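You operate a simulated robot arm through the tools that you are given. There is no shell and no other tool. Be economical: measure what you need, move in short steps, check, and stop when the job is done.

You run a simulated two-armed robot. Do the job below in one go: nothing can be reset, and whatever is moved stays where it is left.

JOB
Take the blue end cap and put it on the white board on the top of the wooden table. Put the 2.5 guide block from the top of the grey table on the yellow tape roll there and the 1.5 guide block on top of the yellow guide plate there. Any order will do. Set down upright: guide block.

The check looks at the end state, three seconds after you hand in, the way a careful person would. Anything else that was tipped, shoved, dropped, spilled or broken makes it a failure. A push-on lid holds only when it is set on centred and level and pressed home; a screw cap is set on level and turned clockwise until tight.

ROBOT AND FRAMES
Two 6-joint arms with two-finger grippers on one trunk, on a base that drives. Base frame: it is fixed to the floor where the robot stands at the start and does not move with it; the origin is under the middle of the robot, x ahead of it, y to its left, z up; the surface under the hand at the start is at about z = 0.8. Readings come in m, degrees, newtons and seconds.
The left shoulder is at the start at [0.061, 0.143, 0.9], the right one opposite. With the tool pointing down near the work surface each hand reaches from about 0.32 to 0.72 m from the robot's upright axis, wherever it stands, measured 20 degrees to its own side. Places, roughly: blue end cap (4x4x3 cm) [0.6, 0, 0.8]; white board [0.75, 4, 0.75]. Payload 2.45 kg a hand.
The tool frame of a hand sits at the grasp point between the pads (the TCP): z along the fingers, y along the line on which they close. The tips reach 0.026 m beyond it. Largest opening 0.096 m; the body of the gripper starts 0.069 m behind the TCP.
Orientation is told as [roll, pitch, yaw] about the base's x, y, z axes, in that order, counted from this pose: with the fingers straight down and closing along the base's y, the tool's x points along the base's -x, its y along +y and its z along -z.

CONTROLS
- The arms move only by the tool jog_arm. It takes "left_rows", "right_rows" or both (then of equal length, played together; a hand with none holds still); each is a list of rows, each a list of 7 numbers: the shift along the tool's x, y, z in m, then the turn, a rotation vector about the tool's x, y, z in degrees, then the finger opening in m, from 0 to 0.096. In form: [[dx, dy, dz, ax, ay, az, gripper], ...]. A call has 1 to 10 rows; each row is the pose to reach, as a shift and turn from the pose commanded when the call began, along the tool's axes at that moment. Each row takes 0.2 s and may step no farther than 0.05 m and 8.6 degrees from the row before; otherwise, or with a gripper value out of range, the whole call is refused. Where a pose cannot be reached the arm comes as near as it can. A force on the tool above 40 N (or 10 N above the force at the start of the call, whichever is more), or a blocked arm, ends the call early, and 0.2 s more pass. The fingers move at their own pace and stop on an object; they squeeze with about 34 N. The grip force told is the motor's: it shows also when the fingers shut on nothing. Time passes only in rows, and 0.2 s behind the last, so rows that repeat a pose let the fingers close. It gives the time, the measured TCP pose, the force on the tool (base axes), the opening and the grip force at its end, in the units of the frame above (readings bear some noise), with the torque about the TCP (base axes, N m) and any sound that the robot's microphone picked up, and new pictures: "show" is both (left out), scene, wrist or none (wrist: the cameras of the hands that moved).
- Cameras (640 x 400 px; columns grow to the right, rows downward): "scene" is now at [0.1439, 0.0012, 1.5097]; the picture's right is [0.04, -1.00, 0.00], its down [-0.70, -0.03, -0.71] and it looks along [0.71, 0.03, -0.71] (base axes); focal length 286 px, centre (320, 200). "left" rides on the left gripper at [0.082, -0.003, -0.098] in its tool frame; the picture's right is [0.04, 1.00, 0.00], its down [-0.73, 0.03, -0.68] and it looks along [-0.68, 0.03, 0.73] (tool axes); focal length 256 px, centre (320, 200). "right" rides on the right gripper at [0.082, 0.003, -0.098] in its tool frame; the picture's right is [-0.04, 1.00, 0.00], its down [-0.73, -0.03, -0.68] and it looks along [-0.68, -0.03, 0.73] (tool axes); focal length 256 px, centre (320, 200). There is no depth. A picture from a camera that has moved, and an enlarged one, comes with that camera's place and axes in the base frame and with its lens.
- slide_trunk(by): slides the trunk up (or, below 0, down) by that many m; the arms and the scene camera ride with it, the base frame stays. It gives what a move gives, with no picture.
- steer(legs): drives the robot by 1 to 6 legs, each [ahead, turn to the left] in m and degrees, along the robot's own axes; the way and the turn of a leg run together, so that a leg with both is an arc; at most 1.5 m and 180 degrees a leg. The arms and the cameras ride along, it lands a little off, and it stops where it bumps. It gives what a move gives, and a new picture of the scene camera.
- head_to(pan, tilt): turns the head with the scene camera to pan (to the left, within 86 degrees either way) and tilt (down, from -29 to 69), counted from straight ahead of the robot. It gives what a move gives, and a new picture of the scene camera.
- close_up(camera, box): a new picture of the part [left, top, right, bottom] of that camera's present view, enlarged. The clock stands still meanwhile.
- finish_job(): hands the job in; it is judged then, once.

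Go step by step. Nothing tells you exact positions but the pictures and the camera data: compare them with the known pose of the tool, close in by small moves and look again before you grip or let go. The budget is 165 turns and 260 pictures, counting those below and the enlarged ones. Unless the task says otherwise, let go and move clear before handing in.

The tools are called as name(argument=value, ...) on one line, values as JSON. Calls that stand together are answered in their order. jog_arm: Moves the arms, as the interface text tells. Its arguments: {"type":"object","properties":{"left_rows":{"type":"array"},"right_rows":{"type":"array"},"show":{"type":"string","enum":["both","scene","wrist","none"]}},"required":[]} The other tools are called the same way: slide_trunk (by) slides the trunk up or down; steer (legs) drives the base; head_to (pan, tilt) turns the head that bears the scene camera; close_up (camera, box) takes an enlarged picture of a part of a camera's view; finish_job () hands the job in.

At the start:

```text
time_s: 0.0
left_eef_pos: [0.5273, 0.2943, 1.0647]
left_tcp_rot: [0.0, -0.1, 1.3]
left_contact_force: [-0.3, 0.3, 0.5]
left_torque: [0.02, 0.03, 0.01]
left_width: 0.096
left_finger_force: 0.1
right_eef_pos: [0.4896, -0.152, 1.1065]
right_tcp_rot: [0.0, 0.0, 1.4]
right_contact_force: [0.6, -0.1, -0.1]
right_torque: [-0.01, 0.0, -0.01]
right_width: 0.0961
right_finger_force: 0.0
trunk travel left (down, up): [-0.525, 0.065]
robot x, y, heading: [0.0004, 0.002, 0.1]
head pan, tilt: [2.1, 44.8]
```

scene: 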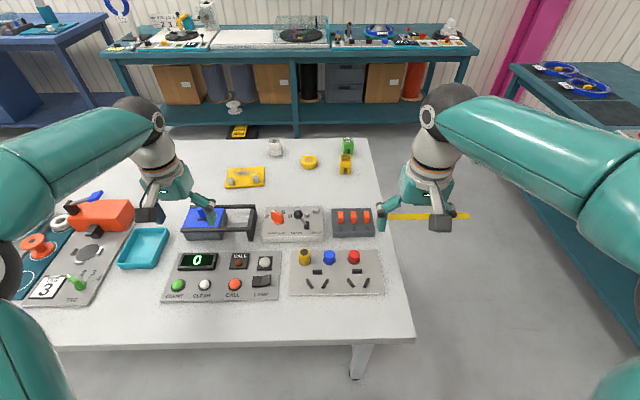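
right: 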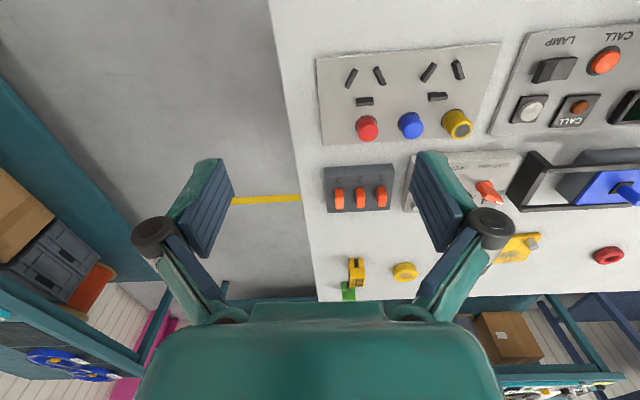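
left: 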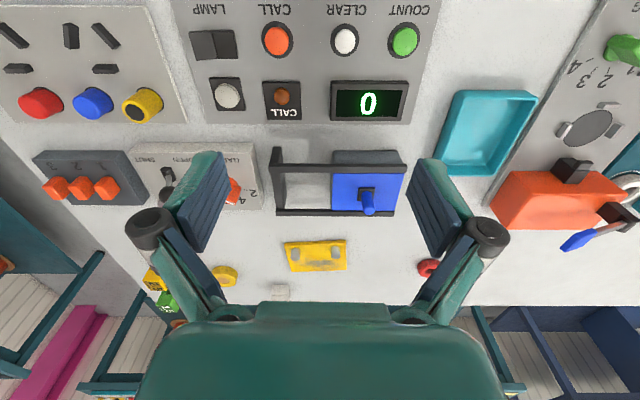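

I see a grey table with several panels, a yellow plate, a yellow roll and small blocks at the back. I'll zoom in to identify them.

close_up(camera="scene", box=[210, 120, 370, 220])

close_up(camera="scene", box=[260, 200, 400, 300])

close_up(camera="scene", box=[0, 180, 200, 305])

```text
4.00 times, centred on (290, 170) of scene
camera zoom: at [0.1439, 0.0012, 1.5097], right [0.04, -1.0, 0.0], down [-0.7, -0.03, -0.71], along [0.71, 0.03, -0.71], focal length 1146 px, centre (440, 320)
```

zoom: 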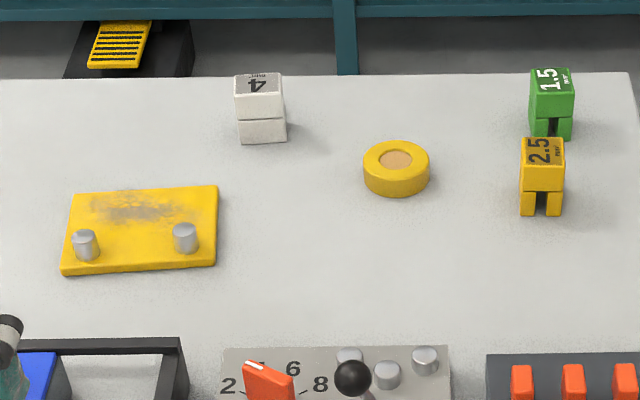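

```text
4.00 times, centred on (330, 250) of scene
camera zoom: at [0.1439, 0.0012, 1.5097], right [0.04, -1.0, 0.0], down [-0.7, -0.03, -0.71], along [0.71, 0.03, -0.71], focal length 1146 px, centre (280, 0)
```

zoom: 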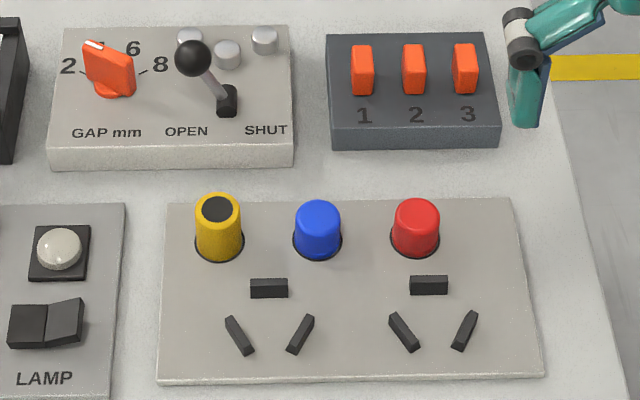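

```text
3.20 times, centred on (100, 242) of scene
camera zoom: at [0.1439, 0.0012, 1.5097], right [0.04, -1.0, 0.0], down [-0.7, -0.03, -0.71], along [0.71, 0.03, -0.71], focal length 916 px, centre (1024, 64)
```

zoom: 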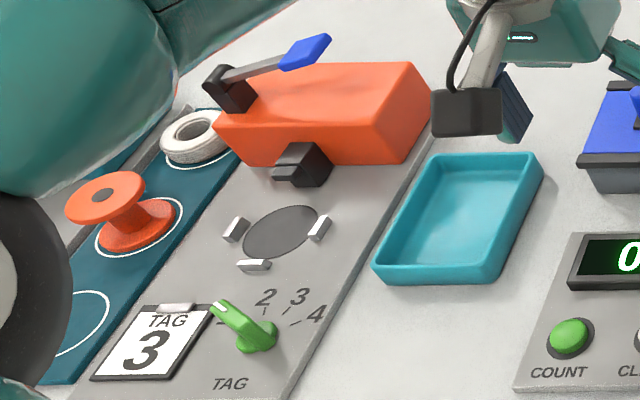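

Blue cap is on the socket panel near (0.596, -0.007). The 2.5 block (yellow) is near (1.03, -0.06), the 1.5 block (green) near (1.16, -0.07), the tape roll near (1.04, 0.08), and the guide plate near (0.95, 0.31). I'll first bring the left hand over the blue cap while the right hand moves aside.

jog_arm(left_rows=[[-0.01, -0.045, 0, 0, 0, 0, 0.096], [-0.02, -0.09, 0, 0, 0, 0, 0.096], [-0.03, -0.135, 0, 0, 0, 0, 0.096], [-0.04, -0.18, 0, 0, 0, 0, 0.096], [-0.05, -0.225, 0, 0, 0, 0, 0.08], [-0.06, -0.27, 0, 0, 0, 0, 0.07], [-0.061, -0.302, 0.02, 0, 0, 0, 0.066], [-0.061, -0.302, 0.06, 0, 0, 0, 0.066], [-0.061, -0.302, 0.1, 0, 0, 0, 0.066]], right_rows=[[0, -0.03, 0, 0, 0, 0, 0.096], [0, -0.06, 0, 0, 0, 0, 0.096], [0, -0.09, 0, 0, 0, 0, 0.096], [0, -0.12, 0, 0, 0, 0, 0.096], [0, -0.15, 0, 0, 0, 0, 0.096], [0, -0.15, 0, 0, 0, 0, 0.096], [0, -0.15, 0, 0, 0, 0, 0.096], [0, -0.15, 0, 0, 0, 0, 0.096], [0, -0.15, 0, 0, 0, 0, 0.096]])

```text
time_s: 2.0
left_eef_pos: [0.5952, -0.0064, 0.9599]
left_tcp_rot: [-0.1, 0.0, 1.3]
left_contact_force: [0.0, -0.6, -0.5]
left_torque: [-0.01, -0.01, 0.03]
left_width: 0.0658
left_finger_force: 0.0
right_eef_pos: [0.4949, -0.2998, 1.107]
right_tcp_rot: [0.1, 0.2, 1.4]
right_contact_force: [0.7, 0.7, -0.5]
right_torque: [-0.01, 0.02, 0.0]
right_width: 0.0959
right_finger_force: 0.2
trunk travel left (down, up): [-0.525, 0.065]
robot x, y, heading: [0.0003, -0.003, -0.1]
head pan, tilt: [2.1, 44.8]
camera scene: at [0.1446, 0.0008, 1.5096], right [0.04, -1.0, 0.0], down [-0.71, -0.03, -0.71], along [0.71, 0.03, -0.71], focal length 286 px, centre (320, 200)
camera right: at [0.4135, -0.2982, 1.2065], right [0.02, 1.0, 0.0], down [0.73, -0.01, 0.68], along [0.68, -0.01, -0.73], focal length 256 px, centre (320, 200)
camera left: at [0.5142, -0.0112, 1.0595], right [-0.06, 1.0, 0.0], down [0.73, 0.05, 0.68], along [0.68, 0.04, -0.73], focal length 256 px, centre (320, 200)
```

scene: 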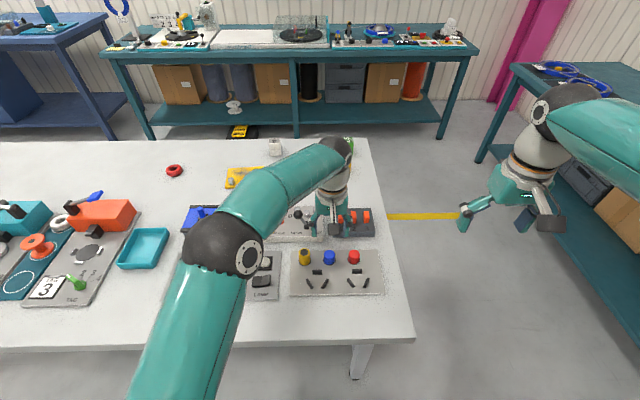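
right: 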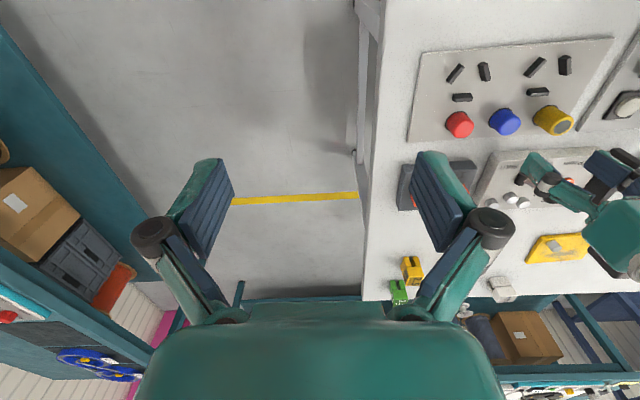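
left: 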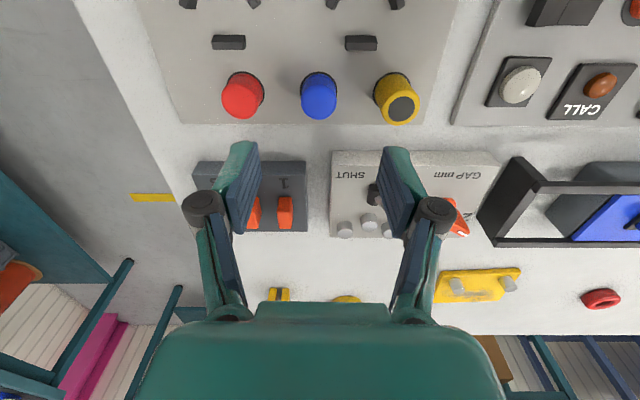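

The left hand is right over the blue cap per both cameras (0.596, -0.009). I'll descend part way and look again.

jog_arm(left_rows=[[0, -0.002, 0.03, 0, 0, 0, 0.066], [0, -0.002, 0.06, 0, 0, 0, 0.066]], show="wrist")

close_up(camera="scene", box=[260, 200, 400, 300])

```text
time_s: 2.6
left_eef_pos: [0.594, -0.0084, 0.9018]
left_tcp_rot: [-0.1, 0.0, 1.3]
left_contact_force: [0.5, 0.1, 0.3]
left_torque: [0.0, -0.01, -0.03]
left_width: 0.0659
left_finger_force: 0.0
right_eef_pos: [0.4943, -0.3007, 1.1068]
right_tcp_rot: [0.0, 0.1, 1.3]
right_contact_force: [0.0, -0.5, 0.2]
right_torque: [-0.04, -0.01, 0.02]
right_width: 0.0961
right_finger_force: 0.2
trunk travel left (down, up): [-0.525, 0.065]
robot x, y, heading: [-0.0008, -0.0009, -0.0]
head pan, tilt: [2.1, 44.8]
camera left: at [0.5126, -0.0124, 0.9998], right [-0.06, 1.0, 0.0], down [0.73, 0.05, 0.68], along [0.68, 0.04, -0.73], focal length 256 px, centre (320, 200)
```

left: 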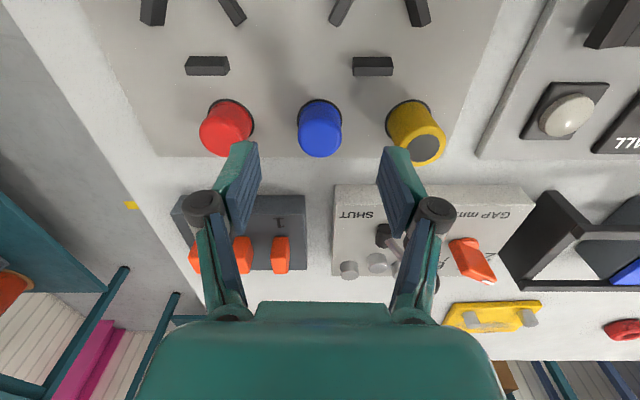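

```text
4.00 times, centred on (330, 250) of scene
camera zoom: at [0.1441, 0.0012, 1.5097], right [0.04, -1.0, 0.0], down [-0.7, -0.03, -0.71], along [0.71, 0.03, -0.71], focal length 1146 px, centre (280, 0)
```

zoom: 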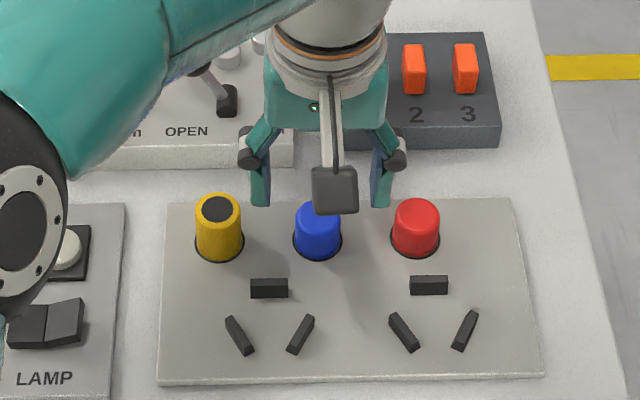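

The cap's centre is near (0.598, -0.008), its top about z 0.85. I'll lower the fingers around it and close.

jog_arm(left_rows=[[-0.004, 0, 0.02, 0, 0, 0, 0.064], [-0.004, 0, 0.035, 0, 0, 0, 0.064], [-0.004, 0, 0.048, 0, 0, 0, 0.064]], show="wrist")

close_up(camera="scene", box=[290, 220, 374, 280])

```text
time_s: 3.4
left_eef_pos: [0.5988, -0.0064, 0.856]
left_tcp_rot: [0.0, 0.0, 1.4]
left_contact_force: [0.2, -0.1, -0.5]
left_torque: [0.01, 0.02, 0.02]
left_width: 0.0639
left_finger_force: 0.0
right_eef_pos: [0.4946, -0.3004, 1.1074]
right_tcp_rot: [0.0, 0.1, 1.4]
right_contact_force: [-0.5, 0.0, 0.0]
right_torque: [0.01, -0.01, -0.04]
right_width: 0.0961
right_finger_force: 0.1
trunk travel left (down, up): [-0.525, 0.065]
robot x, y, heading: [-0.0005, 0.0013, -0.2]
head pan, tilt: [2.1, 44.8]
camera left: at [0.5186, -0.0112, 0.9542], right [-0.06, 1.0, 0.0], down [0.73, 0.05, 0.68], along [0.68, 0.04, -0.73], focal length 256 px, centre (320, 200)
```

left: 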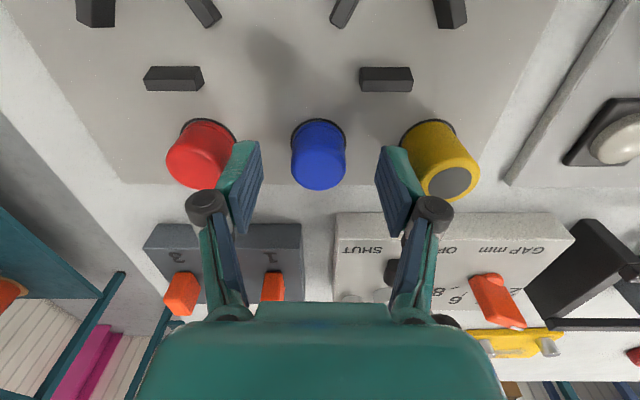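

```text
6.67 times, centred on (332, 250) of scene
camera zoom: at [0.1445, 0.0011, 1.5096], right [0.04, -1.0, 0.0], down [-0.71, -0.03, -0.71], along [0.71, 0.03, -0.71], focal length 1909 px, centre (240, -133)
```

zoom: 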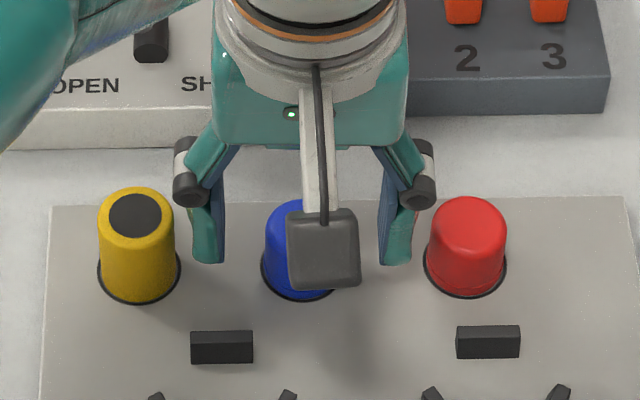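

Aligned; I'll go a little lower and close on it.

jog_arm(left_rows=[[0, 0, 0.012, 0, 0, 0, 0.064], [0, 0, 0.012, 0, 0, 0, 0.03], [0, 0, 0.012, 0, 0, 0, 0.03], [0, 0, 0.012, 0, 0, 0, 0.03]], show="wrist")

```text
time_s: 4.4
left_eef_pos: [0.598, -0.0055, 0.8454]
left_tcp_rot: [0.0, 0.1, 1.3]
left_contact_force: [0.5, 0.0, -0.6]
left_torque: [0.03, 0.0, 0.02]
left_width: 0.0311
left_finger_force: 17.4
right_eef_pos: [0.4936, -0.3004, 1.1069]
right_tcp_rot: [0.1, 0.1, 1.5]
right_contact_force: [-0.1, 0.2, -0.2]
right_torque: [0.01, 0.03, 0.01]
right_width: 0.0959
right_finger_force: 0.0
trunk travel left (down, up): [-0.525, 0.065]
robot x, y, heading: [-0.0011, 0.0003, -0.0]
head pan, tilt: [2.1, 44.8]
camera left: at [0.5175, -0.0112, 0.9432], right [-0.06, 1.0, 0.0], down [0.73, 0.05, 0.68], along [0.68, 0.04, -0.73], focal length 256 px, centre (320, 200)
```

left: 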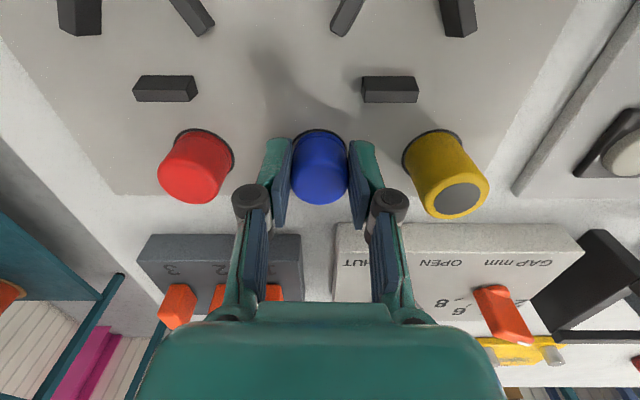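

The fingers hold the cap at 31 mm. I'll squeeze and lift gently to see if it comes off.

jog_arm(left_rows=[[0, 0, 0, 0, 0, 0, 0.02], [0, 0, 0, 0, 0, 0, 0.02], [0, 0, -0.01, 0, 0, 0, 0.02], [0, 0, -0.02, 0, 0, 0, 0.02], [0, 0, -0.04, 0, 0, 0, 0.02]], show="wrist")

```text
time_s: 5.6
left_eef_pos: [0.5981, -0.0078, 0.8839]
left_tcp_rot: [0.1, -0.1, 1.3]
left_contact_force: [-0.2, -0.2, 1.0]
left_torque: [0.02, 0.01, -0.01]
left_width: 0.0198
left_finger_force: 0.0
right_eef_pos: [0.4945, -0.3001, 1.1072]
right_tcp_rot: [0.0, 0.0, 1.4]
right_contact_force: [-0.2, -0.1, 0.5]
right_torque: [-0.01, 0.01, -0.02]
right_width: 0.0959
right_finger_force: 0.0
trunk travel left (down, up): [-0.525, 0.065]
robot x, y, heading: [0.0019, -0.001, -0.0]
head pan, tilt: [2.1, 44.8]
camera left: at [0.5167, -0.0121, 0.9824], right [-0.06, 1.0, 0.0], down [0.73, 0.05, 0.68], along [0.68, 0.04, -0.73], focal length 256 px, centre (320, 200)
```

left: 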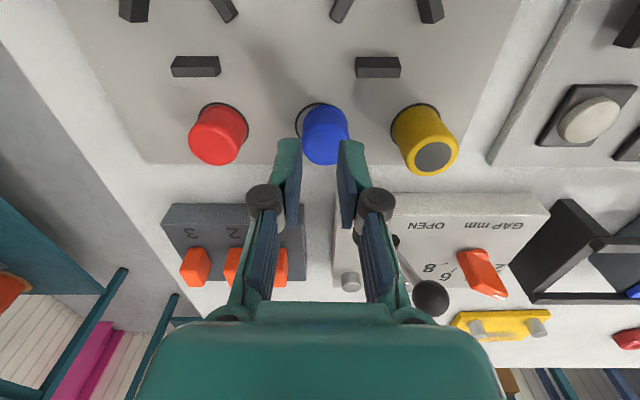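

The fingers slipped off and the cap looks nudged. Let me look closely.

close_up(camera="left", box=[240, 80, 400, 180])

close_up(camera="scene", box=[290, 220, 374, 280])

```text
4.00 times, centred on (320, 130) of left
camera zoom: at [0.5167, -0.0121, 0.9824], right [-0.06, 1.0, 0.0], down [0.73, 0.05, 0.68], along [0.68, 0.04, -0.73], focal length 1024 px, centre (320, 480)
```

zoom: 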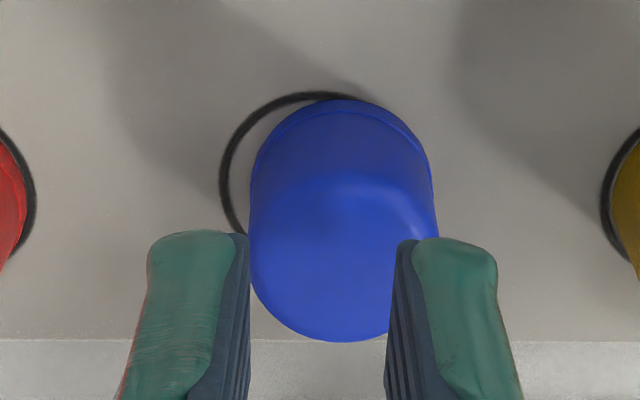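

```text
6.67 times, centred on (332, 250) of scene
camera zoom: at [0.1435, 0.0011, 1.5097], right [0.04, -1.0, 0.0], down [-0.7, -0.03, -0.71], along [0.71, 0.03, -0.71], focal length 1909 px, centre (240, -133)
```

zoom: 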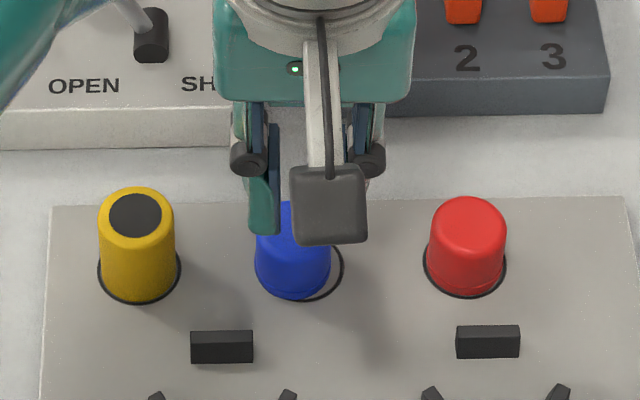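

The cap is still standing (shifted about 5 mm left); it is about 32 mm wide, tapering to the top, and I held it too high and slightly off-centre. I'll open, recentre at about (0.602, -0.004) and grip lower.

jog_arm(left_rows=[[0, 0, -0.005, 0, 0, 0, 0.06], [-0.004, 0.003, -0.005, 0, 0, 0, 0.06], [-0.004, 0.003, 0.02, 0, 0, 0, 0.06], [-0.004, 0.003, 0.036, 0, 0, 0, 0.06], [-0.004, 0.003, 0.043, 0, 0, 0, 0.06]], show="wrist")

close_up(camera="left", box=[240, 100, 400, 200])

```text
time_s: 6.8
left_eef_pos: [0.6032, -0.0059, 0.8425]
left_tcp_rot: [-0.1, 0.0, 1.2]
left_contact_force: [0.1, 0.0, -0.2]
left_torque: [-0.01, 0.0, -0.03]
left_width: 0.0599
left_finger_force: 0.0
right_eef_pos: [0.4943, -0.2991, 1.1069]
right_tcp_rot: [0.0, 0.1, 1.4]
right_contact_force: [-1.1, -0.6, -0.2]
right_torque: [-0.02, -0.01, -0.02]
right_width: 0.0958
right_finger_force: 0.1
trunk travel left (down, up): [-0.525, 0.065]
robot x, y, heading: [-0.0011, -0.0048, -0.2]
head pan, tilt: [2.1, 44.8]
camera left: at [0.5222, -0.01, 0.9406], right [-0.06, 1.0, 0.0], down [0.73, 0.05, 0.68], along [0.68, 0.04, -0.73], focal length 256 px, centre (320, 200)
```

left: 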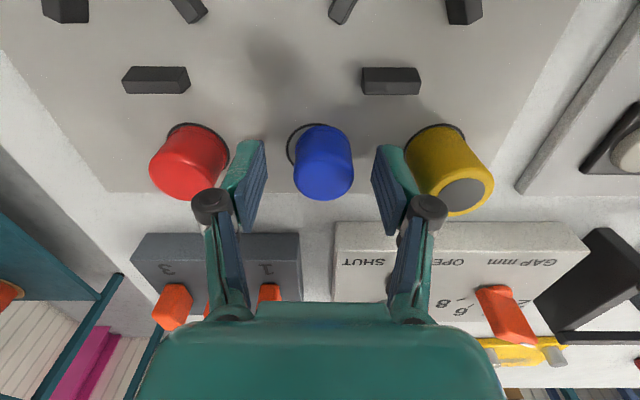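

```text
4.00 times, centred on (320, 150) of left
camera zoom: at [0.5222, -0.01, 0.9406], right [-0.06, 1.0, 0.0], down [0.73, 0.05, 0.68], along [0.68, 0.04, -0.73], focal length 1024 px, centre (320, 400)
```

zoom: 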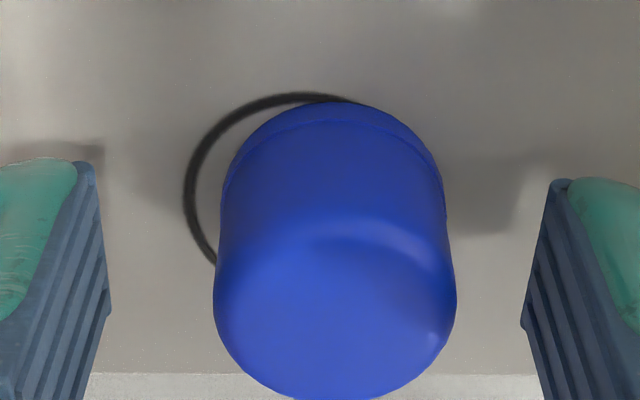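

Panel is about z 0.81 so the tips can go 4 mm lower. I'll centre in y by 3 mm, go down and close fully, holding still before lifting.

jog_arm(left_rows=[[-0.002, 0.003, 0.004, 0, 0, 0, 0.06], [-0.002, 0.003, 0.004, 0, 0, 0, 0.0], [-0.002, 0.003, 0.004, 0, 0, 0, 0.0], [-0.002, 0.003, 0.004, 0, 0, 0, 0.0], [-0.002, 0.003, 0.004, 0, 0, 0, 0.0]], show="wrist")

close_up(camera="left", box=[240, 100, 400, 200])

```text
time_s: 8.0
left_eef_pos: [0.6036, -0.0036, 0.8369]
left_tcp_rot: [0.0, 0.0, 1.3]
left_contact_force: [-0.5, 0.3, -0.5]
left_torque: [-0.05, -0.01, 0.03]
left_width: 0.0305
left_finger_force: 33.9
right_eef_pos: [0.4946, -0.3002, 1.1063]
right_tcp_rot: [0.0, 0.0, 1.3]
right_contact_force: [0.6, 0.2, -0.1]
right_torque: [-0.01, -0.04, -0.01]
right_width: 0.096
right_finger_force: 0.1
trunk travel left (down, up): [-0.525, 0.065]
robot x, y, heading: [0.0004, -0.0012, -0.2]
head pan, tilt: [2.1, 44.8]
camera left: at [0.5231, -0.0079, 0.936], right [-0.06, 1.0, 0.0], down [0.73, 0.05, 0.68], along [0.68, 0.04, -0.73], focal length 256 px, centre (320, 200)
```

left: 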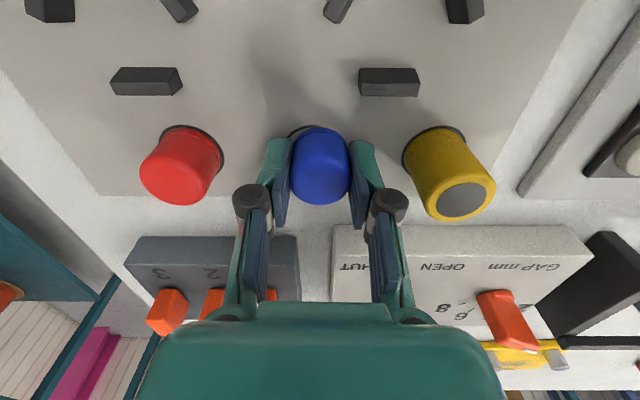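

```text
4.00 times, centred on (320, 150) of left
camera zoom: at [0.5231, -0.0079, 0.936], right [-0.06, 1.0, 0.0], down [0.73, 0.05, 0.68], along [0.68, 0.04, -0.73], focal length 1024 px, centre (320, 400)
```

zoom: 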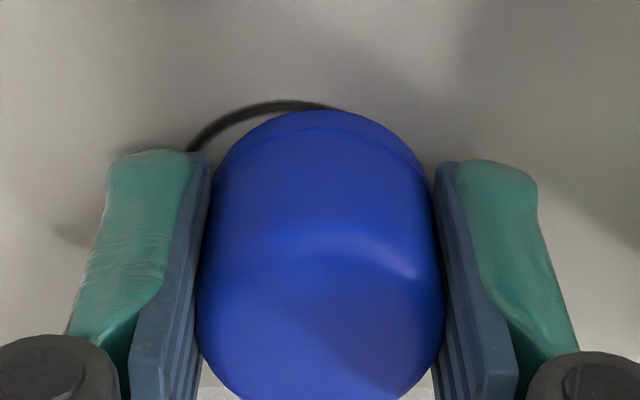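

Firm grip (34 N at 30.5 mm). I'll lift slowly a few millimetres to test.

jog_arm(left_rows=[[0, 0, -0.003, 0, 0, 0, 0.0], [0, 0, -0.006, 0, 0, 0, 0.0], [0, 0, -0.01, 0, 0, 0, 0.0]], show="wrist")

```text
time_s: 8.8
left_eef_pos: [0.6042, -0.0024, 0.8471]
left_tcp_rot: [0.0, 0.0, 1.2]
left_contact_force: [0.0, 0.2, 1.1]
left_torque: [-0.07, 0.03, 0.02]
left_width: 0.0303
left_finger_force: 34.0
right_eef_pos: [0.4938, -0.3, 1.1072]
right_tcp_rot: [-0.1, 0.0, 1.3]
right_contact_force: [-0.3, 0.6, 0.2]
right_torque: [0.01, 0.0, -0.02]
right_width: 0.0961
right_finger_force: 0.1
trunk travel left (down, up): [-0.525, 0.065]
robot x, y, heading: [-0.0001, -0.0031, 0.1]
head pan, tilt: [2.1, 44.8]
camera left: at [0.5236, -0.0067, 0.9458], right [-0.06, 1.0, 0.0], down [0.73, 0.05, 0.68], along [0.68, 0.04, -0.73], focal length 256 px, centre (320, 200)
```

left: 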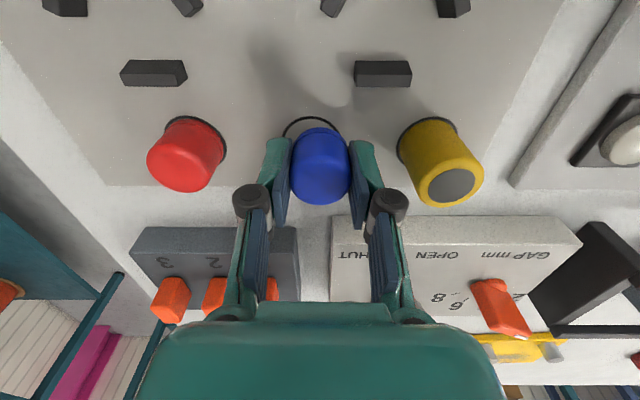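

It holds. I'll raise it and retract both arms for driving.

jog_arm(left_rows=[[0, 0, -0.02, 0, 0, 0, 0.0], [0, 0, -0.05, 0, 0, 0, 0.0], [0, 0, -0.085, 0, 0, 0, 0.0], [0, 0, -0.12, 0, 0, 0, 0.0], [0.02, 0.02, -0.15, 0, 0, 0, 0.0], [0.045, 0.045, -0.18, 0, 0, 0, 0.0], [0.07, 0.075, -0.2, 0, 0, 0, 0.0], [0.1, 0.105, -0.22, 0, 0, 0, 0.0], [0.13, 0.135, -0.24, 0, 0, 0, 0.0], [0.16, 0.16, -0.25, 0, 0, 0, 0.0]], right_rows=[[0.005, 0, 0, 0, 0, 0, 0.09], [0.01, 0, 0, 0, 0, 0, 0.09], [0.02, 0, 0, 0, 0, 0, 0.09], [0.03, 0, 0, 0, 0, 0, 0.09], [0.04, 0.02, 0, 0, 0, 0, 0.09], [0.05, 0.03, 0, 0, 0, 0, 0.09], [0.06, 0.04, 0, 0, 0, 0, 0.09], [0.06, 0.06, 0, 0, 0, 0, 0.09], [0.06, 0.08, 0, 0, 0, 0, 0.09], [0.06, 0.08, 0, 0, 0, 0, 0.09]], show="wrist")

head_to(pan=-60, tilt=35)

```text
time_s: 11.0
left_eef_pos: [0.4424, 0.1586, 1.0988]
left_tcp_rot: [0.0, -0.2, 1.3]
left_contact_force: [0.0, 0.5, -0.1]
left_torque: [0.01, 0.0, 0.03]
left_width: 0.0303
left_finger_force: 34.4
right_eef_pos: [0.4319, -0.223, 1.1096]
right_tcp_rot: [0.0, 0.0, 1.4]
right_contact_force: [0.0, 0.8, -0.9]
right_torque: [0.0, -0.03, -0.01]
right_width: 0.0901
right_finger_force: 0.0
trunk travel left (down, up): [-0.525, 0.065]
robot x, y, heading: [0.0022, 0.0014, -0.1]
head pan, tilt: [2.1, 44.8]
camera right: at [0.3501, -0.2201, 1.2091], right [0.02, 1.0, 0.0], down [0.73, -0.01, 0.68], along [0.68, -0.01, -0.73], focal length 256 px, centre (320, 200)
camera left: at [0.3605, 0.1527, 1.1969], right [-0.06, 1.0, 0.0], down [0.73, 0.05, 0.68], along [0.68, 0.04, -0.73], focal length 256 px, centre (320, 200)
```

right: 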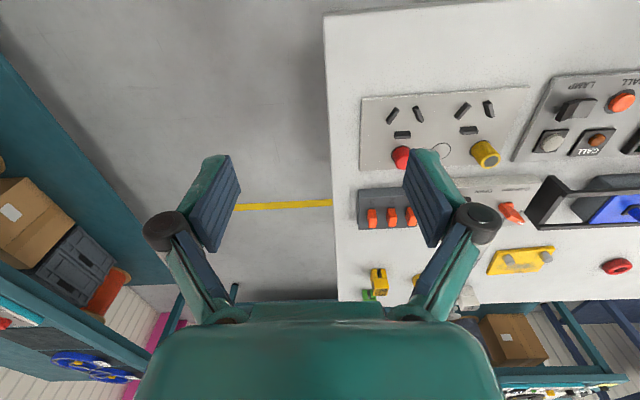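
left: 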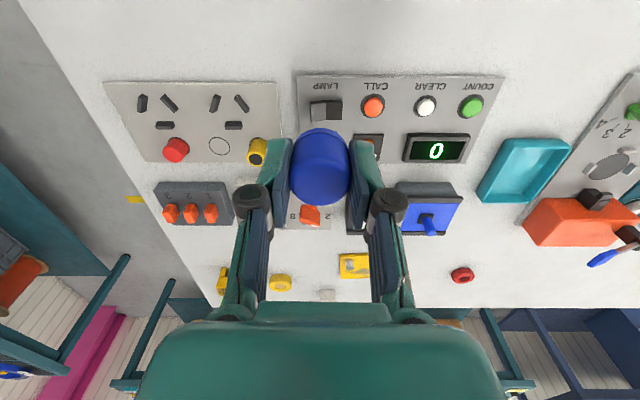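

```text
time_s: 12.3
left_eef_pos: [0.4421, 0.1565, 1.0974]
left_tcp_rot: [0.0, -0.1, 1.3]
left_contact_force: [-0.3, 0.9, -0.3]
left_torque: [0.01, -0.01, 0.01]
left_width: 0.0305
left_finger_force: 33.9
right_eef_pos: [0.433, -0.2231, 1.1092]
right_tcp_rot: [0.1, 0.0, 1.5]
right_contact_force: [-0.2, 0.5, 0.3]
right_torque: [-0.03, 0.01, 0.02]
right_width: 0.0898
right_finger_force: 0.1
trunk travel left (down, up): [-0.525, 0.065]
robot x, y, heading: [-0.0015, 0.0016, -0.2]
head pan, tilt: [-60.0, 35.0]
camera scene: at [0.1063, -0.0781, 1.5243], right [-0.87, -0.5, 0.0], down [-0.29, 0.5, -0.82], along [0.41, -0.71, -0.57], focal length 286 px, centre (320, 200)
```

scene: 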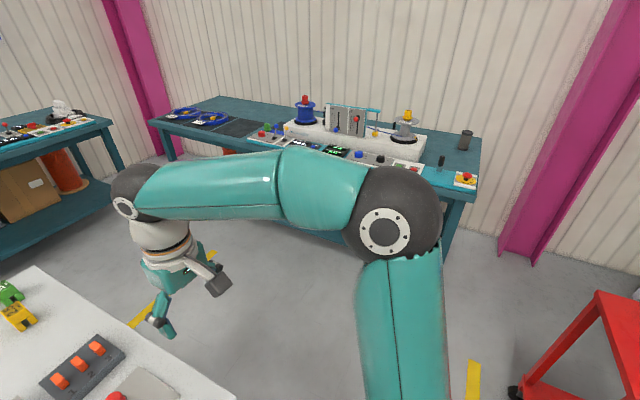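

The cap is firmly held (34 N). The right bench's front edge runs y≈-1.2 to -1.4, so a ~1.1 m aisle lies right of the grey table. I'll drive around through it to the table's far side.

steer(legs=[[-0.1, 0], [0, -70], [0.83, 0], [0, 70]])

head_to(pan=0, tilt=40)

```text
time_s: 24.4
left_eef_pos: [0.6187, -0.5619, 1.098]
left_tcp_rot: [0.0, -0.1, 4.7]
left_contact_force: [0.2, 0.2, 0.1]
left_torque: [0.01, -0.01, 0.01]
left_width: 0.0303
left_finger_force: 34.4
right_eef_pos: [0.6302, -0.9434, 1.1094]
right_tcp_rot: [-0.1, 0.0, 4.8]
right_contact_force: [0.2, -0.5, 0.1]
right_torque: [0.0, -0.06, -0.02]
right_width: 0.0901
right_finger_force: 0.0
trunk travel left (down, up): [-0.525, 0.065]
robot x, y, heading: [0.1925, -0.7899, 2.9]
head pan, tilt: [-60.0, 35.0]
camera scene: at [0.2984, -0.8629, 1.5244], right [-0.84, -0.54, 0.0], down [-0.31, 0.48, -0.82], along [0.45, -0.69, -0.57], focal length 286 px, centre (320, 200)
```

scene: 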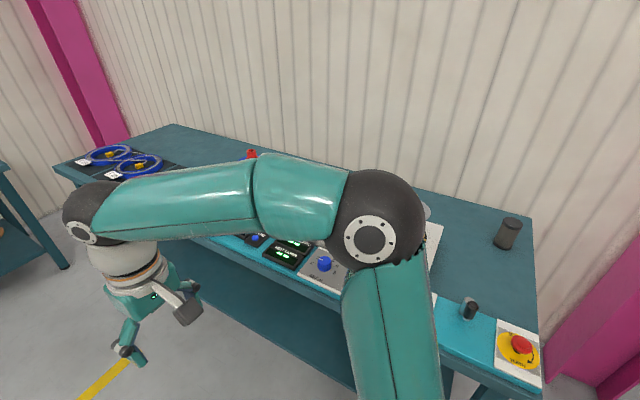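

```text
time_s: 25.7
left_eef_pos: [0.6179, -0.5629, 1.0984]
left_tcp_rot: [0.0, 0.0, 4.7]
left_contact_force: [-0.7, 0.4, 0.4]
left_torque: [-0.02, -0.02, -0.04]
left_width: 0.0305
left_finger_force: 34.1
right_eef_pos: [0.6304, -0.9431, 1.1092]
right_tcp_rot: [-0.1, 0.0, 4.8]
right_contact_force: [-0.5, 0.0, -0.5]
right_torque: [-0.02, 0.02, -0.01]
right_width: 0.0899
right_finger_force: 0.1
trunk travel left (down, up): [-0.525, 0.065]
robot x, y, heading: [0.1899, -0.7927, 3.0]
head pan, tilt: [0.0, 40.0]
camera scene: at [0.3357, -0.7846, 1.5167], right [0.05, -1.0, 0.0], down [-0.64, -0.03, -0.77], along [0.76, 0.04, -0.64], focal length 286 px, centre (320, 200)
```

scene: 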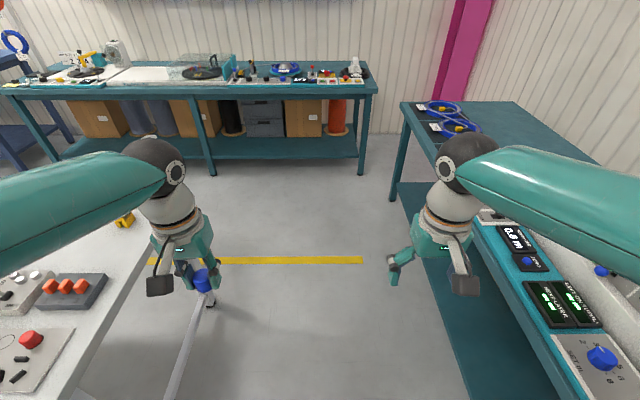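

Aisle is clear. I'll go ahead along it and arc left around the table's far corner.

steer(legs=[[0, -3], [0.85, 0], [0.98, 90]])

head_to(pan=50, tilt=40)

```text
time_s: 35.4
left_eef_pos: [1.5055, 0.2441, 1.0984]
left_tcp_rot: [-0.1, -0.1, 88.3]
left_contact_force: [-0.3, -0.8, -0.4]
left_torque: [0.02, -0.01, -0.04]
left_width: 0.0306
left_finger_force: 33.9
right_eef_pos: [1.8859, 0.2143, 1.1102]
right_tcp_rot: [0.0, 0.1, 88.5]
right_contact_force: [-0.2, -0.6, 1.8]
right_torque: [0.02, -0.07, 0.01]
right_width: 0.09
right_finger_force: 0.1
trunk travel left (down, up): [-0.525, 0.065]
robot x, y, heading: [1.7224, -0.2104, 86.2]
head pan, tilt: [0.0, 40.0]
cut short: leg 3
camera scene: at [1.7321, -0.0666, 1.5168], right [1.0, -0.07, 0.0], down [-0.04, -0.64, -0.77], along [0.05, 0.76, -0.64], focal length 286 px, centre (320, 200)
```

scene: 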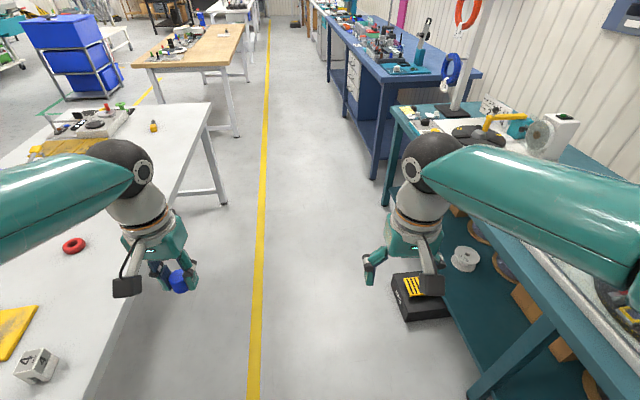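

```text
time_s: 36.6
left_eef_pos: [1.5069, 0.2443, 1.0991]
left_tcp_rot: [0.0, 0.0, 88.3]
left_contact_force: [0.9, 0.0, -0.4]
left_torque: [0.0, 0.01, -0.01]
left_width: 0.0304
left_finger_force: 33.3
right_eef_pos: [1.8873, 0.2135, 1.1104]
right_tcp_rot: [0.0, 0.1, 88.4]
right_contact_force: [0.4, 0.6, -0.7]
right_torque: [0.03, 0.02, -0.01]
right_width: 0.09
right_finger_force: 0.0
trunk travel left (down, up): [-0.525, 0.065]
robot x, y, heading: [1.721, -0.2106, 85.9]
head pan, tilt: [50.0, 40.0]
camera scene: at [1.6676, -0.0928, 1.5168], right [0.69, 0.72, 0.0], down [0.46, -0.45, -0.77], along [-0.55, 0.53, -0.64], focal length 286 px, centre (320, 200)
```

scene: 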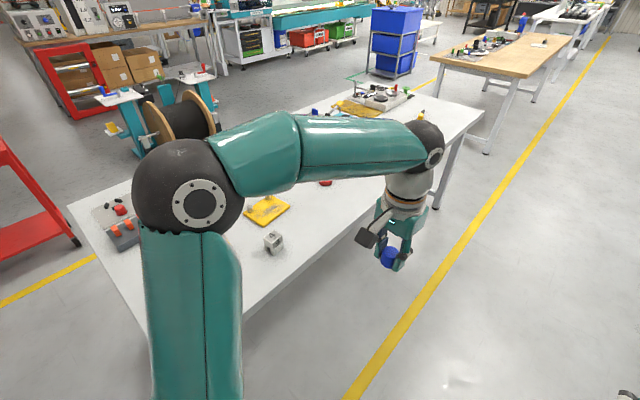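

The last leg was cut short near its end, so something was touched. I'll look to the right before moving.

head_to(pan=-50, tilt=45)

head_to(pan=-84, tilt=50)

```text
time_s: 38.3
left_eef_pos: [1.5064, 0.2426, 1.0995]
left_tcp_rot: [-0.1, 0.0, 88.3]
left_contact_force: [-0.2, 0.6, 0.0]
left_torque: [-0.01, 0.01, -0.02]
left_width: 0.0305
left_finger_force: 34.2
right_eef_pos: [1.8869, 0.2146, 1.1094]
right_tcp_rot: [0.0, 0.1, 88.5]
right_contact_force: [0.0, -0.8, 0.0]
right_torque: [0.02, -0.02, 0.04]
right_width: 0.09
right_finger_force: 0.1
trunk travel left (down, up): [-0.525, 0.065]
robot x, y, heading: [1.7242, -0.2121, 86.1]
head pan, tilt: [-50.0, 45.0]
camera scene: at [1.7937, -0.1037, 1.5095], right [0.59, -0.81, 0.0], down [-0.57, -0.42, -0.71], along [0.57, 0.42, -0.71], focal length 286 px, centre (320, 200)
```

scene: 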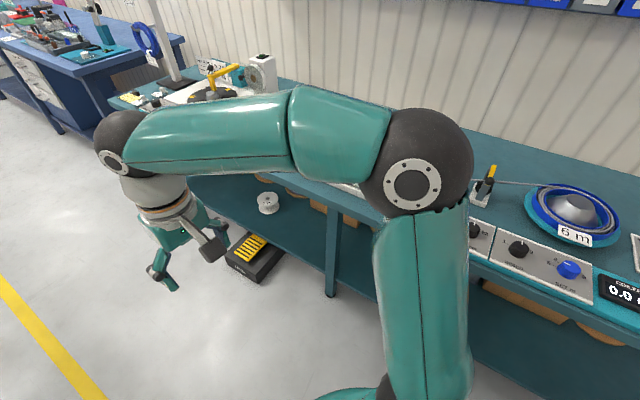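

```text
time_s: 39.3
left_eef_pos: [1.5076, 0.2436, 1.0983]
left_tcp_rot: [0.0, 0.0, 88.3]
left_contact_force: [0.4, -0.9, 0.3]
left_torque: [0.01, -0.01, 0.01]
left_width: 0.0305
left_finger_force: 34.5
right_eef_pos: [1.8863, 0.2145, 1.1103]
right_tcp_rot: [0.0, 0.1, 88.5]
right_contact_force: [0.2, 0.0, 0.3]
right_torque: [-0.02, 0.03, -0.01]
right_width: 0.09
right_finger_force: 0.1
trunk travel left (down, up): [-0.525, 0.065]
robot x, y, heading: [1.7227, -0.2132, 86.2]
head pan, tilt: [-84.0, 50.0]
camera scene: at [1.8051, -0.1488, 1.5026], right [0.04, -1.0, 0.0], down [-0.77, -0.03, -0.64], along [0.64, 0.02, -0.77], focal length 286 px, centre (320, 200)
```

scene: 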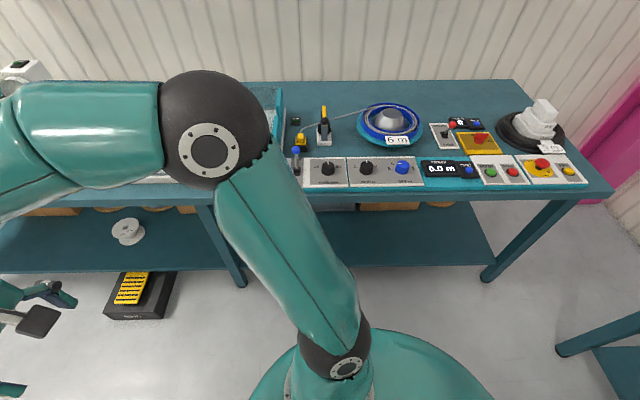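

Nothing looks disturbed on the bench. Now I'll check the table side and the blocks.

head_to(pan=84, tilt=50)

```text
time_s: 41.9
left_eef_pos: [1.507, 0.2434, 1.099]
left_tcp_rot: [-0.1, 0.0, 88.3]
left_contact_force: [0.4, 0.4, 0.2]
left_torque: [0.03, -0.01, 0.0]
left_width: 0.0304
left_finger_force: 33.8
right_eef_pos: [1.886, 0.2138, 1.1092]
right_tcp_rot: [0.0, 0.1, 88.4]
right_contact_force: [0.6, 0.1, -0.5]
right_torque: [0.0, 0.0, -0.04]
right_width: 0.0902
right_finger_force: 0.1
trunk travel left (down, up): [-0.525, 0.065]
robot x, y, heading: [1.7251, -0.2138, 86.0]
head pan, tilt: [84.0, 50.0]
camera scene: at [1.6523, -0.1385, 1.5026], right [0.17, 0.99, 0.0], down [0.75, -0.13, -0.64], along [-0.63, 0.11, -0.77], focal length 286 px, centre (320, 200)
```

scene: 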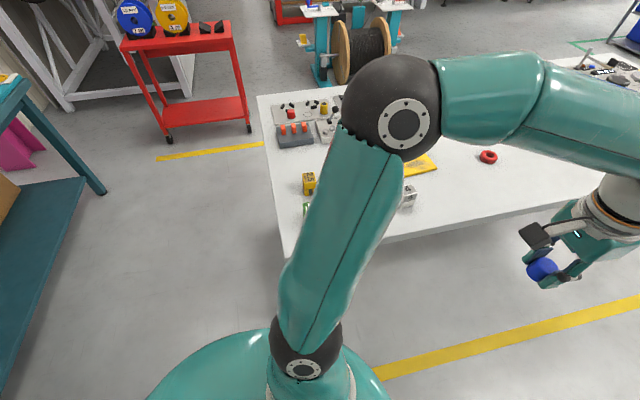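

Everything is intact. I'll go on 0.3 m along the table's far side, then turn to face it.

steer(legs=[[0.31, 0], [0, 94]])

head_to(pan=0, tilt=50)

```text
time_s: 47.6
left_eef_pos: [1.2528, -0.032, 1.0992]
left_tcp_rot: [-0.2, 0.1, 168.2]
left_contact_force: [0.3, 0.0, -0.7]
left_torque: [0.08, -0.03, 0.0]
left_width: 0.0304
left_finger_force: 34.4
right_eef_pos: [1.3477, 0.336, 1.1123]
right_tcp_rot: [-0.2, 0.1, 168.4]
right_contact_force: [0.0, -1.5, -0.3]
right_torque: [0.05, -0.04, -0.02]
right_width: 0.0903
right_finger_force: 0.1
trunk travel left (down, up): [-0.525, 0.065]
robot x, y, heading: [1.7549, 0.1522, 167.8]
head pan, tilt: [84.0, 50.0]
stopped in leg 2: the robot was blocked; the commanded pose is now the measured one
camera scene: at [1.6705, 0.0875, 1.5022], right [-0.95, 0.31, 0.0], down [0.24, 0.73, -0.64], along [-0.2, -0.61, -0.77], focal length 286 px, centre (320, 200)
```

scene: 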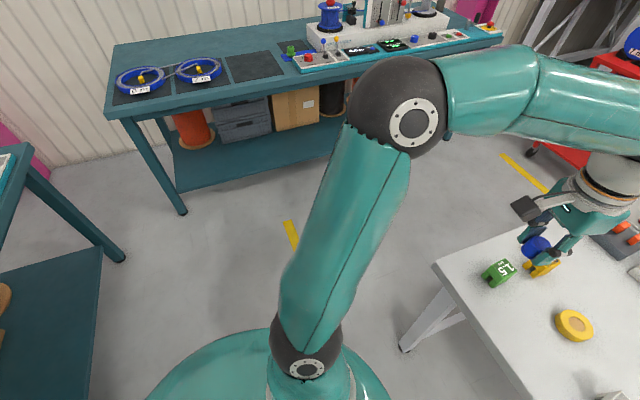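

```text
time_s: 49.1
left_eef_pos: [1.2545, -0.0297, 1.0997]
left_tcp_rot: [0.0, 0.0, 168.2]
left_contact_force: [-1.1, 0.0, -0.6]
left_torque: [-0.01, -0.02, 0.02]
left_width: 0.0303
left_finger_force: 34.0
right_eef_pos: [1.3498, 0.3383, 1.1121]
right_tcp_rot: [0.1, 0.0, 168.4]
right_contact_force: [0.4, 0.1, -0.1]
right_torque: [0.02, -0.01, -0.02]
right_width: 0.0899
right_finger_force: 0.1
trunk travel left (down, up): [-0.525, 0.065]
robot x, y, heading: [1.7572, 0.1514, 167.8]
head pan, tilt: [0.0, 50.0]
camera scene: at [1.6214, 0.1799, 1.5026], right [0.21, 0.98, 0.0], down [0.75, -0.16, -0.64], along [-0.63, 0.13, -0.77], focal length 286 px, centre (320, 200)
```

scene: 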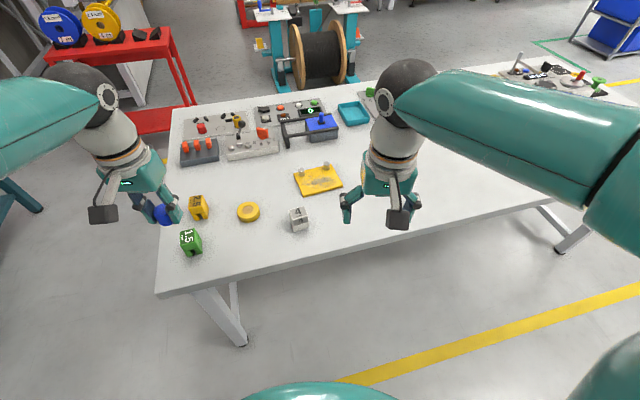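

The turn stopped at heading 168, blocked by something. I'll look down around the base to see what it is.

head_to(pan=-86, tilt=60)

head_to(pan=0, tilt=69)

```text
time_s: 50.7
left_eef_pos: [1.2542, -0.0291, 1.1002]
left_tcp_rot: [-0.1, 0.0, 168.1]
left_contact_force: [0.3, 1.0, -0.7]
left_torque: [-0.01, 0.0, 0.02]
left_width: 0.0302
left_finger_force: 33.9
right_eef_pos: [1.3499, 0.3387, 1.1118]
right_tcp_rot: [0.0, 0.0, 168.3]
right_contact_force: [-0.5, -0.6, 0.3]
right_torque: [0.02, -0.01, 0.03]
right_width: 0.0899
right_finger_force: 0.0
trunk travel left (down, up): [-0.525, 0.065]
robot x, y, heading: [1.7576, 0.1539, 167.8]
head pan, tilt: [-85.9, 60.0]
camera scene: at [1.7059, 0.23, 1.49], right [0.99, -0.14, 0.0], down [-0.12, -0.86, -0.5], along [0.07, 0.5, -0.87], focal length 286 px, centre (320, 200)
```

scene: 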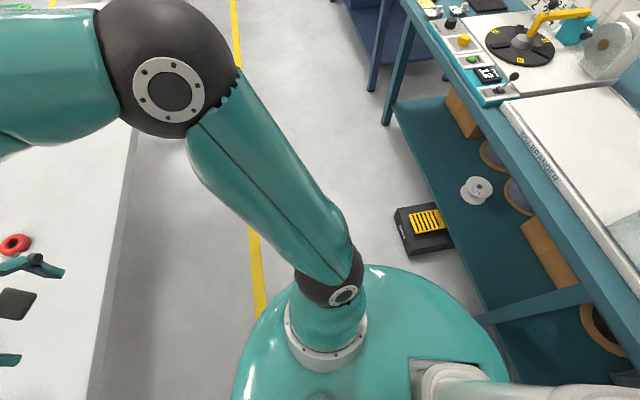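

```text
time_s: 52.3
left_eef_pos: [1.2533, -0.0292, 1.0993]
left_tcp_rot: [-0.2, 0.0, 168.1]
left_contact_force: [-0.5, -0.6, -0.1]
left_torque: [-0.04, -0.01, -0.02]
left_width: 0.0306
left_finger_force: 33.7
right_eef_pos: [1.3493, 0.3405, 1.111]
right_tcp_rot: [0.0, 0.0, 168.3]
right_contact_force: [0.4, -0.3, 1.0]
right_torque: [-0.03, 0.02, 0.01]
right_width: 0.0902
right_finger_force: 0.0
trunk travel left (down, up): [-0.525, 0.065]
robot x, y, heading: [1.7586, 0.1531, 168.0]
head pan, tilt: [0.0, 68.8]
camera scene: at [1.642, 0.1757, 1.4806], right [0.21, 0.98, 0.0], down [0.91, -0.2, -0.36], along [-0.35, 0.08, -0.93], focal length 286 px, centre (320, 200)
```

scene: 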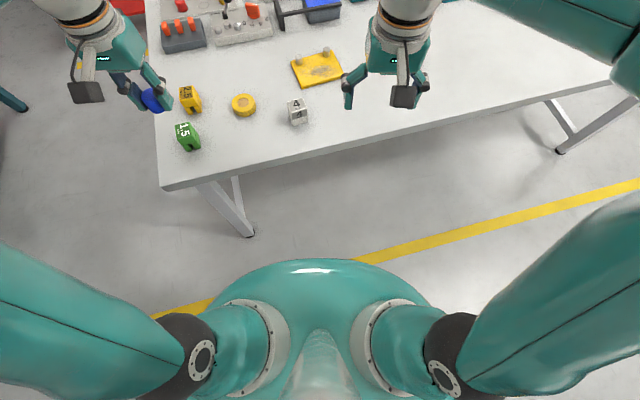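

The robot's back is close to the rear bench. I'll ease ahead first, then turn and nudge toward the table's left part.

steer(legs=[[0.1, 0], [0, 40], [0.07, 0], [0, -15]])

head_to(pan=0, tilt=55)

```text
time_s: 57.1
left_eef_pos: [1.2144, -0.2303, 1.0999]
left_tcp_rot: [0.0, 0.0, -167.3]
left_contact_force: [-0.8, -0.2, -1.2]
left_torque: [0.01, 0.0, -0.05]
left_width: 0.0302
left_finger_force: 33.9
right_eef_pos: [1.1491, 0.1435, 1.1119]
right_tcp_rot: [0.0, 0.0, -167.2]
right_contact_force: [0.4, -0.3, -0.3]
right_torque: [-0.02, -0.02, 0.02]
right_width: 0.0898
right_finger_force: 0.0
trunk travel left (down, up): [-0.525, 0.065]
robot x, y, heading: [1.5915, 0.1521, -167.4]
head pan, tilt: [0.0, 68.8]
camera scene: at [1.4792, 0.1279, 1.4806], right [-0.22, 0.98, 0.0], down [0.91, 0.2, -0.36], along [-0.35, -0.08, -0.93], focal length 286 px, centre (320, 200)
```

scene: 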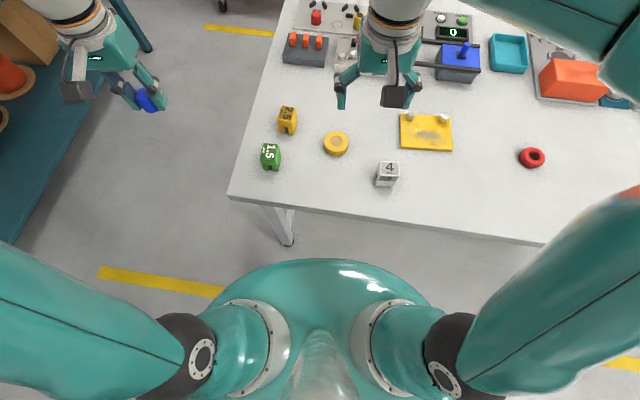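

```text
time_s: 57.9
left_eef_pos: [1.2152, -0.2301, 1.1004]
left_tcp_rot: [0.0, 0.0, -167.4]
left_contact_force: [-0.4, 0.2, 0.2]
left_torque: [-0.04, -0.05, 0.0]
left_width: 0.0303
left_finger_force: 34.0
right_eef_pos: [1.1497, 0.1457, 1.1122]
right_tcp_rot: [0.0, 0.0, -167.2]
right_contact_force: [-0.1, 0.6, 0.5]
right_torque: [-0.02, -0.01, -0.01]
right_width: 0.0898
right_finger_force: 0.0
trunk travel left (down, up): [-0.525, 0.065]
robot x, y, heading: [1.5933, 0.1563, -167.3]
head pan, tilt: [0.0, 55.0]
camera scene: at [1.4639, 0.1244, 1.496], right [-0.22, 0.98, 0.0], down [0.8, 0.18, -0.57], along [-0.56, -0.12, -0.82], focal length 286 px, centre (320, 200)
```

scene: 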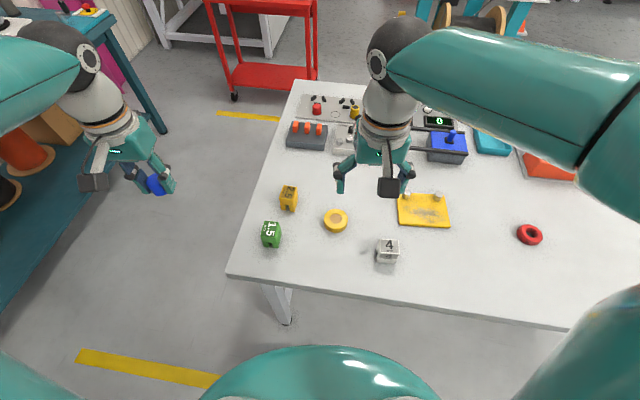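

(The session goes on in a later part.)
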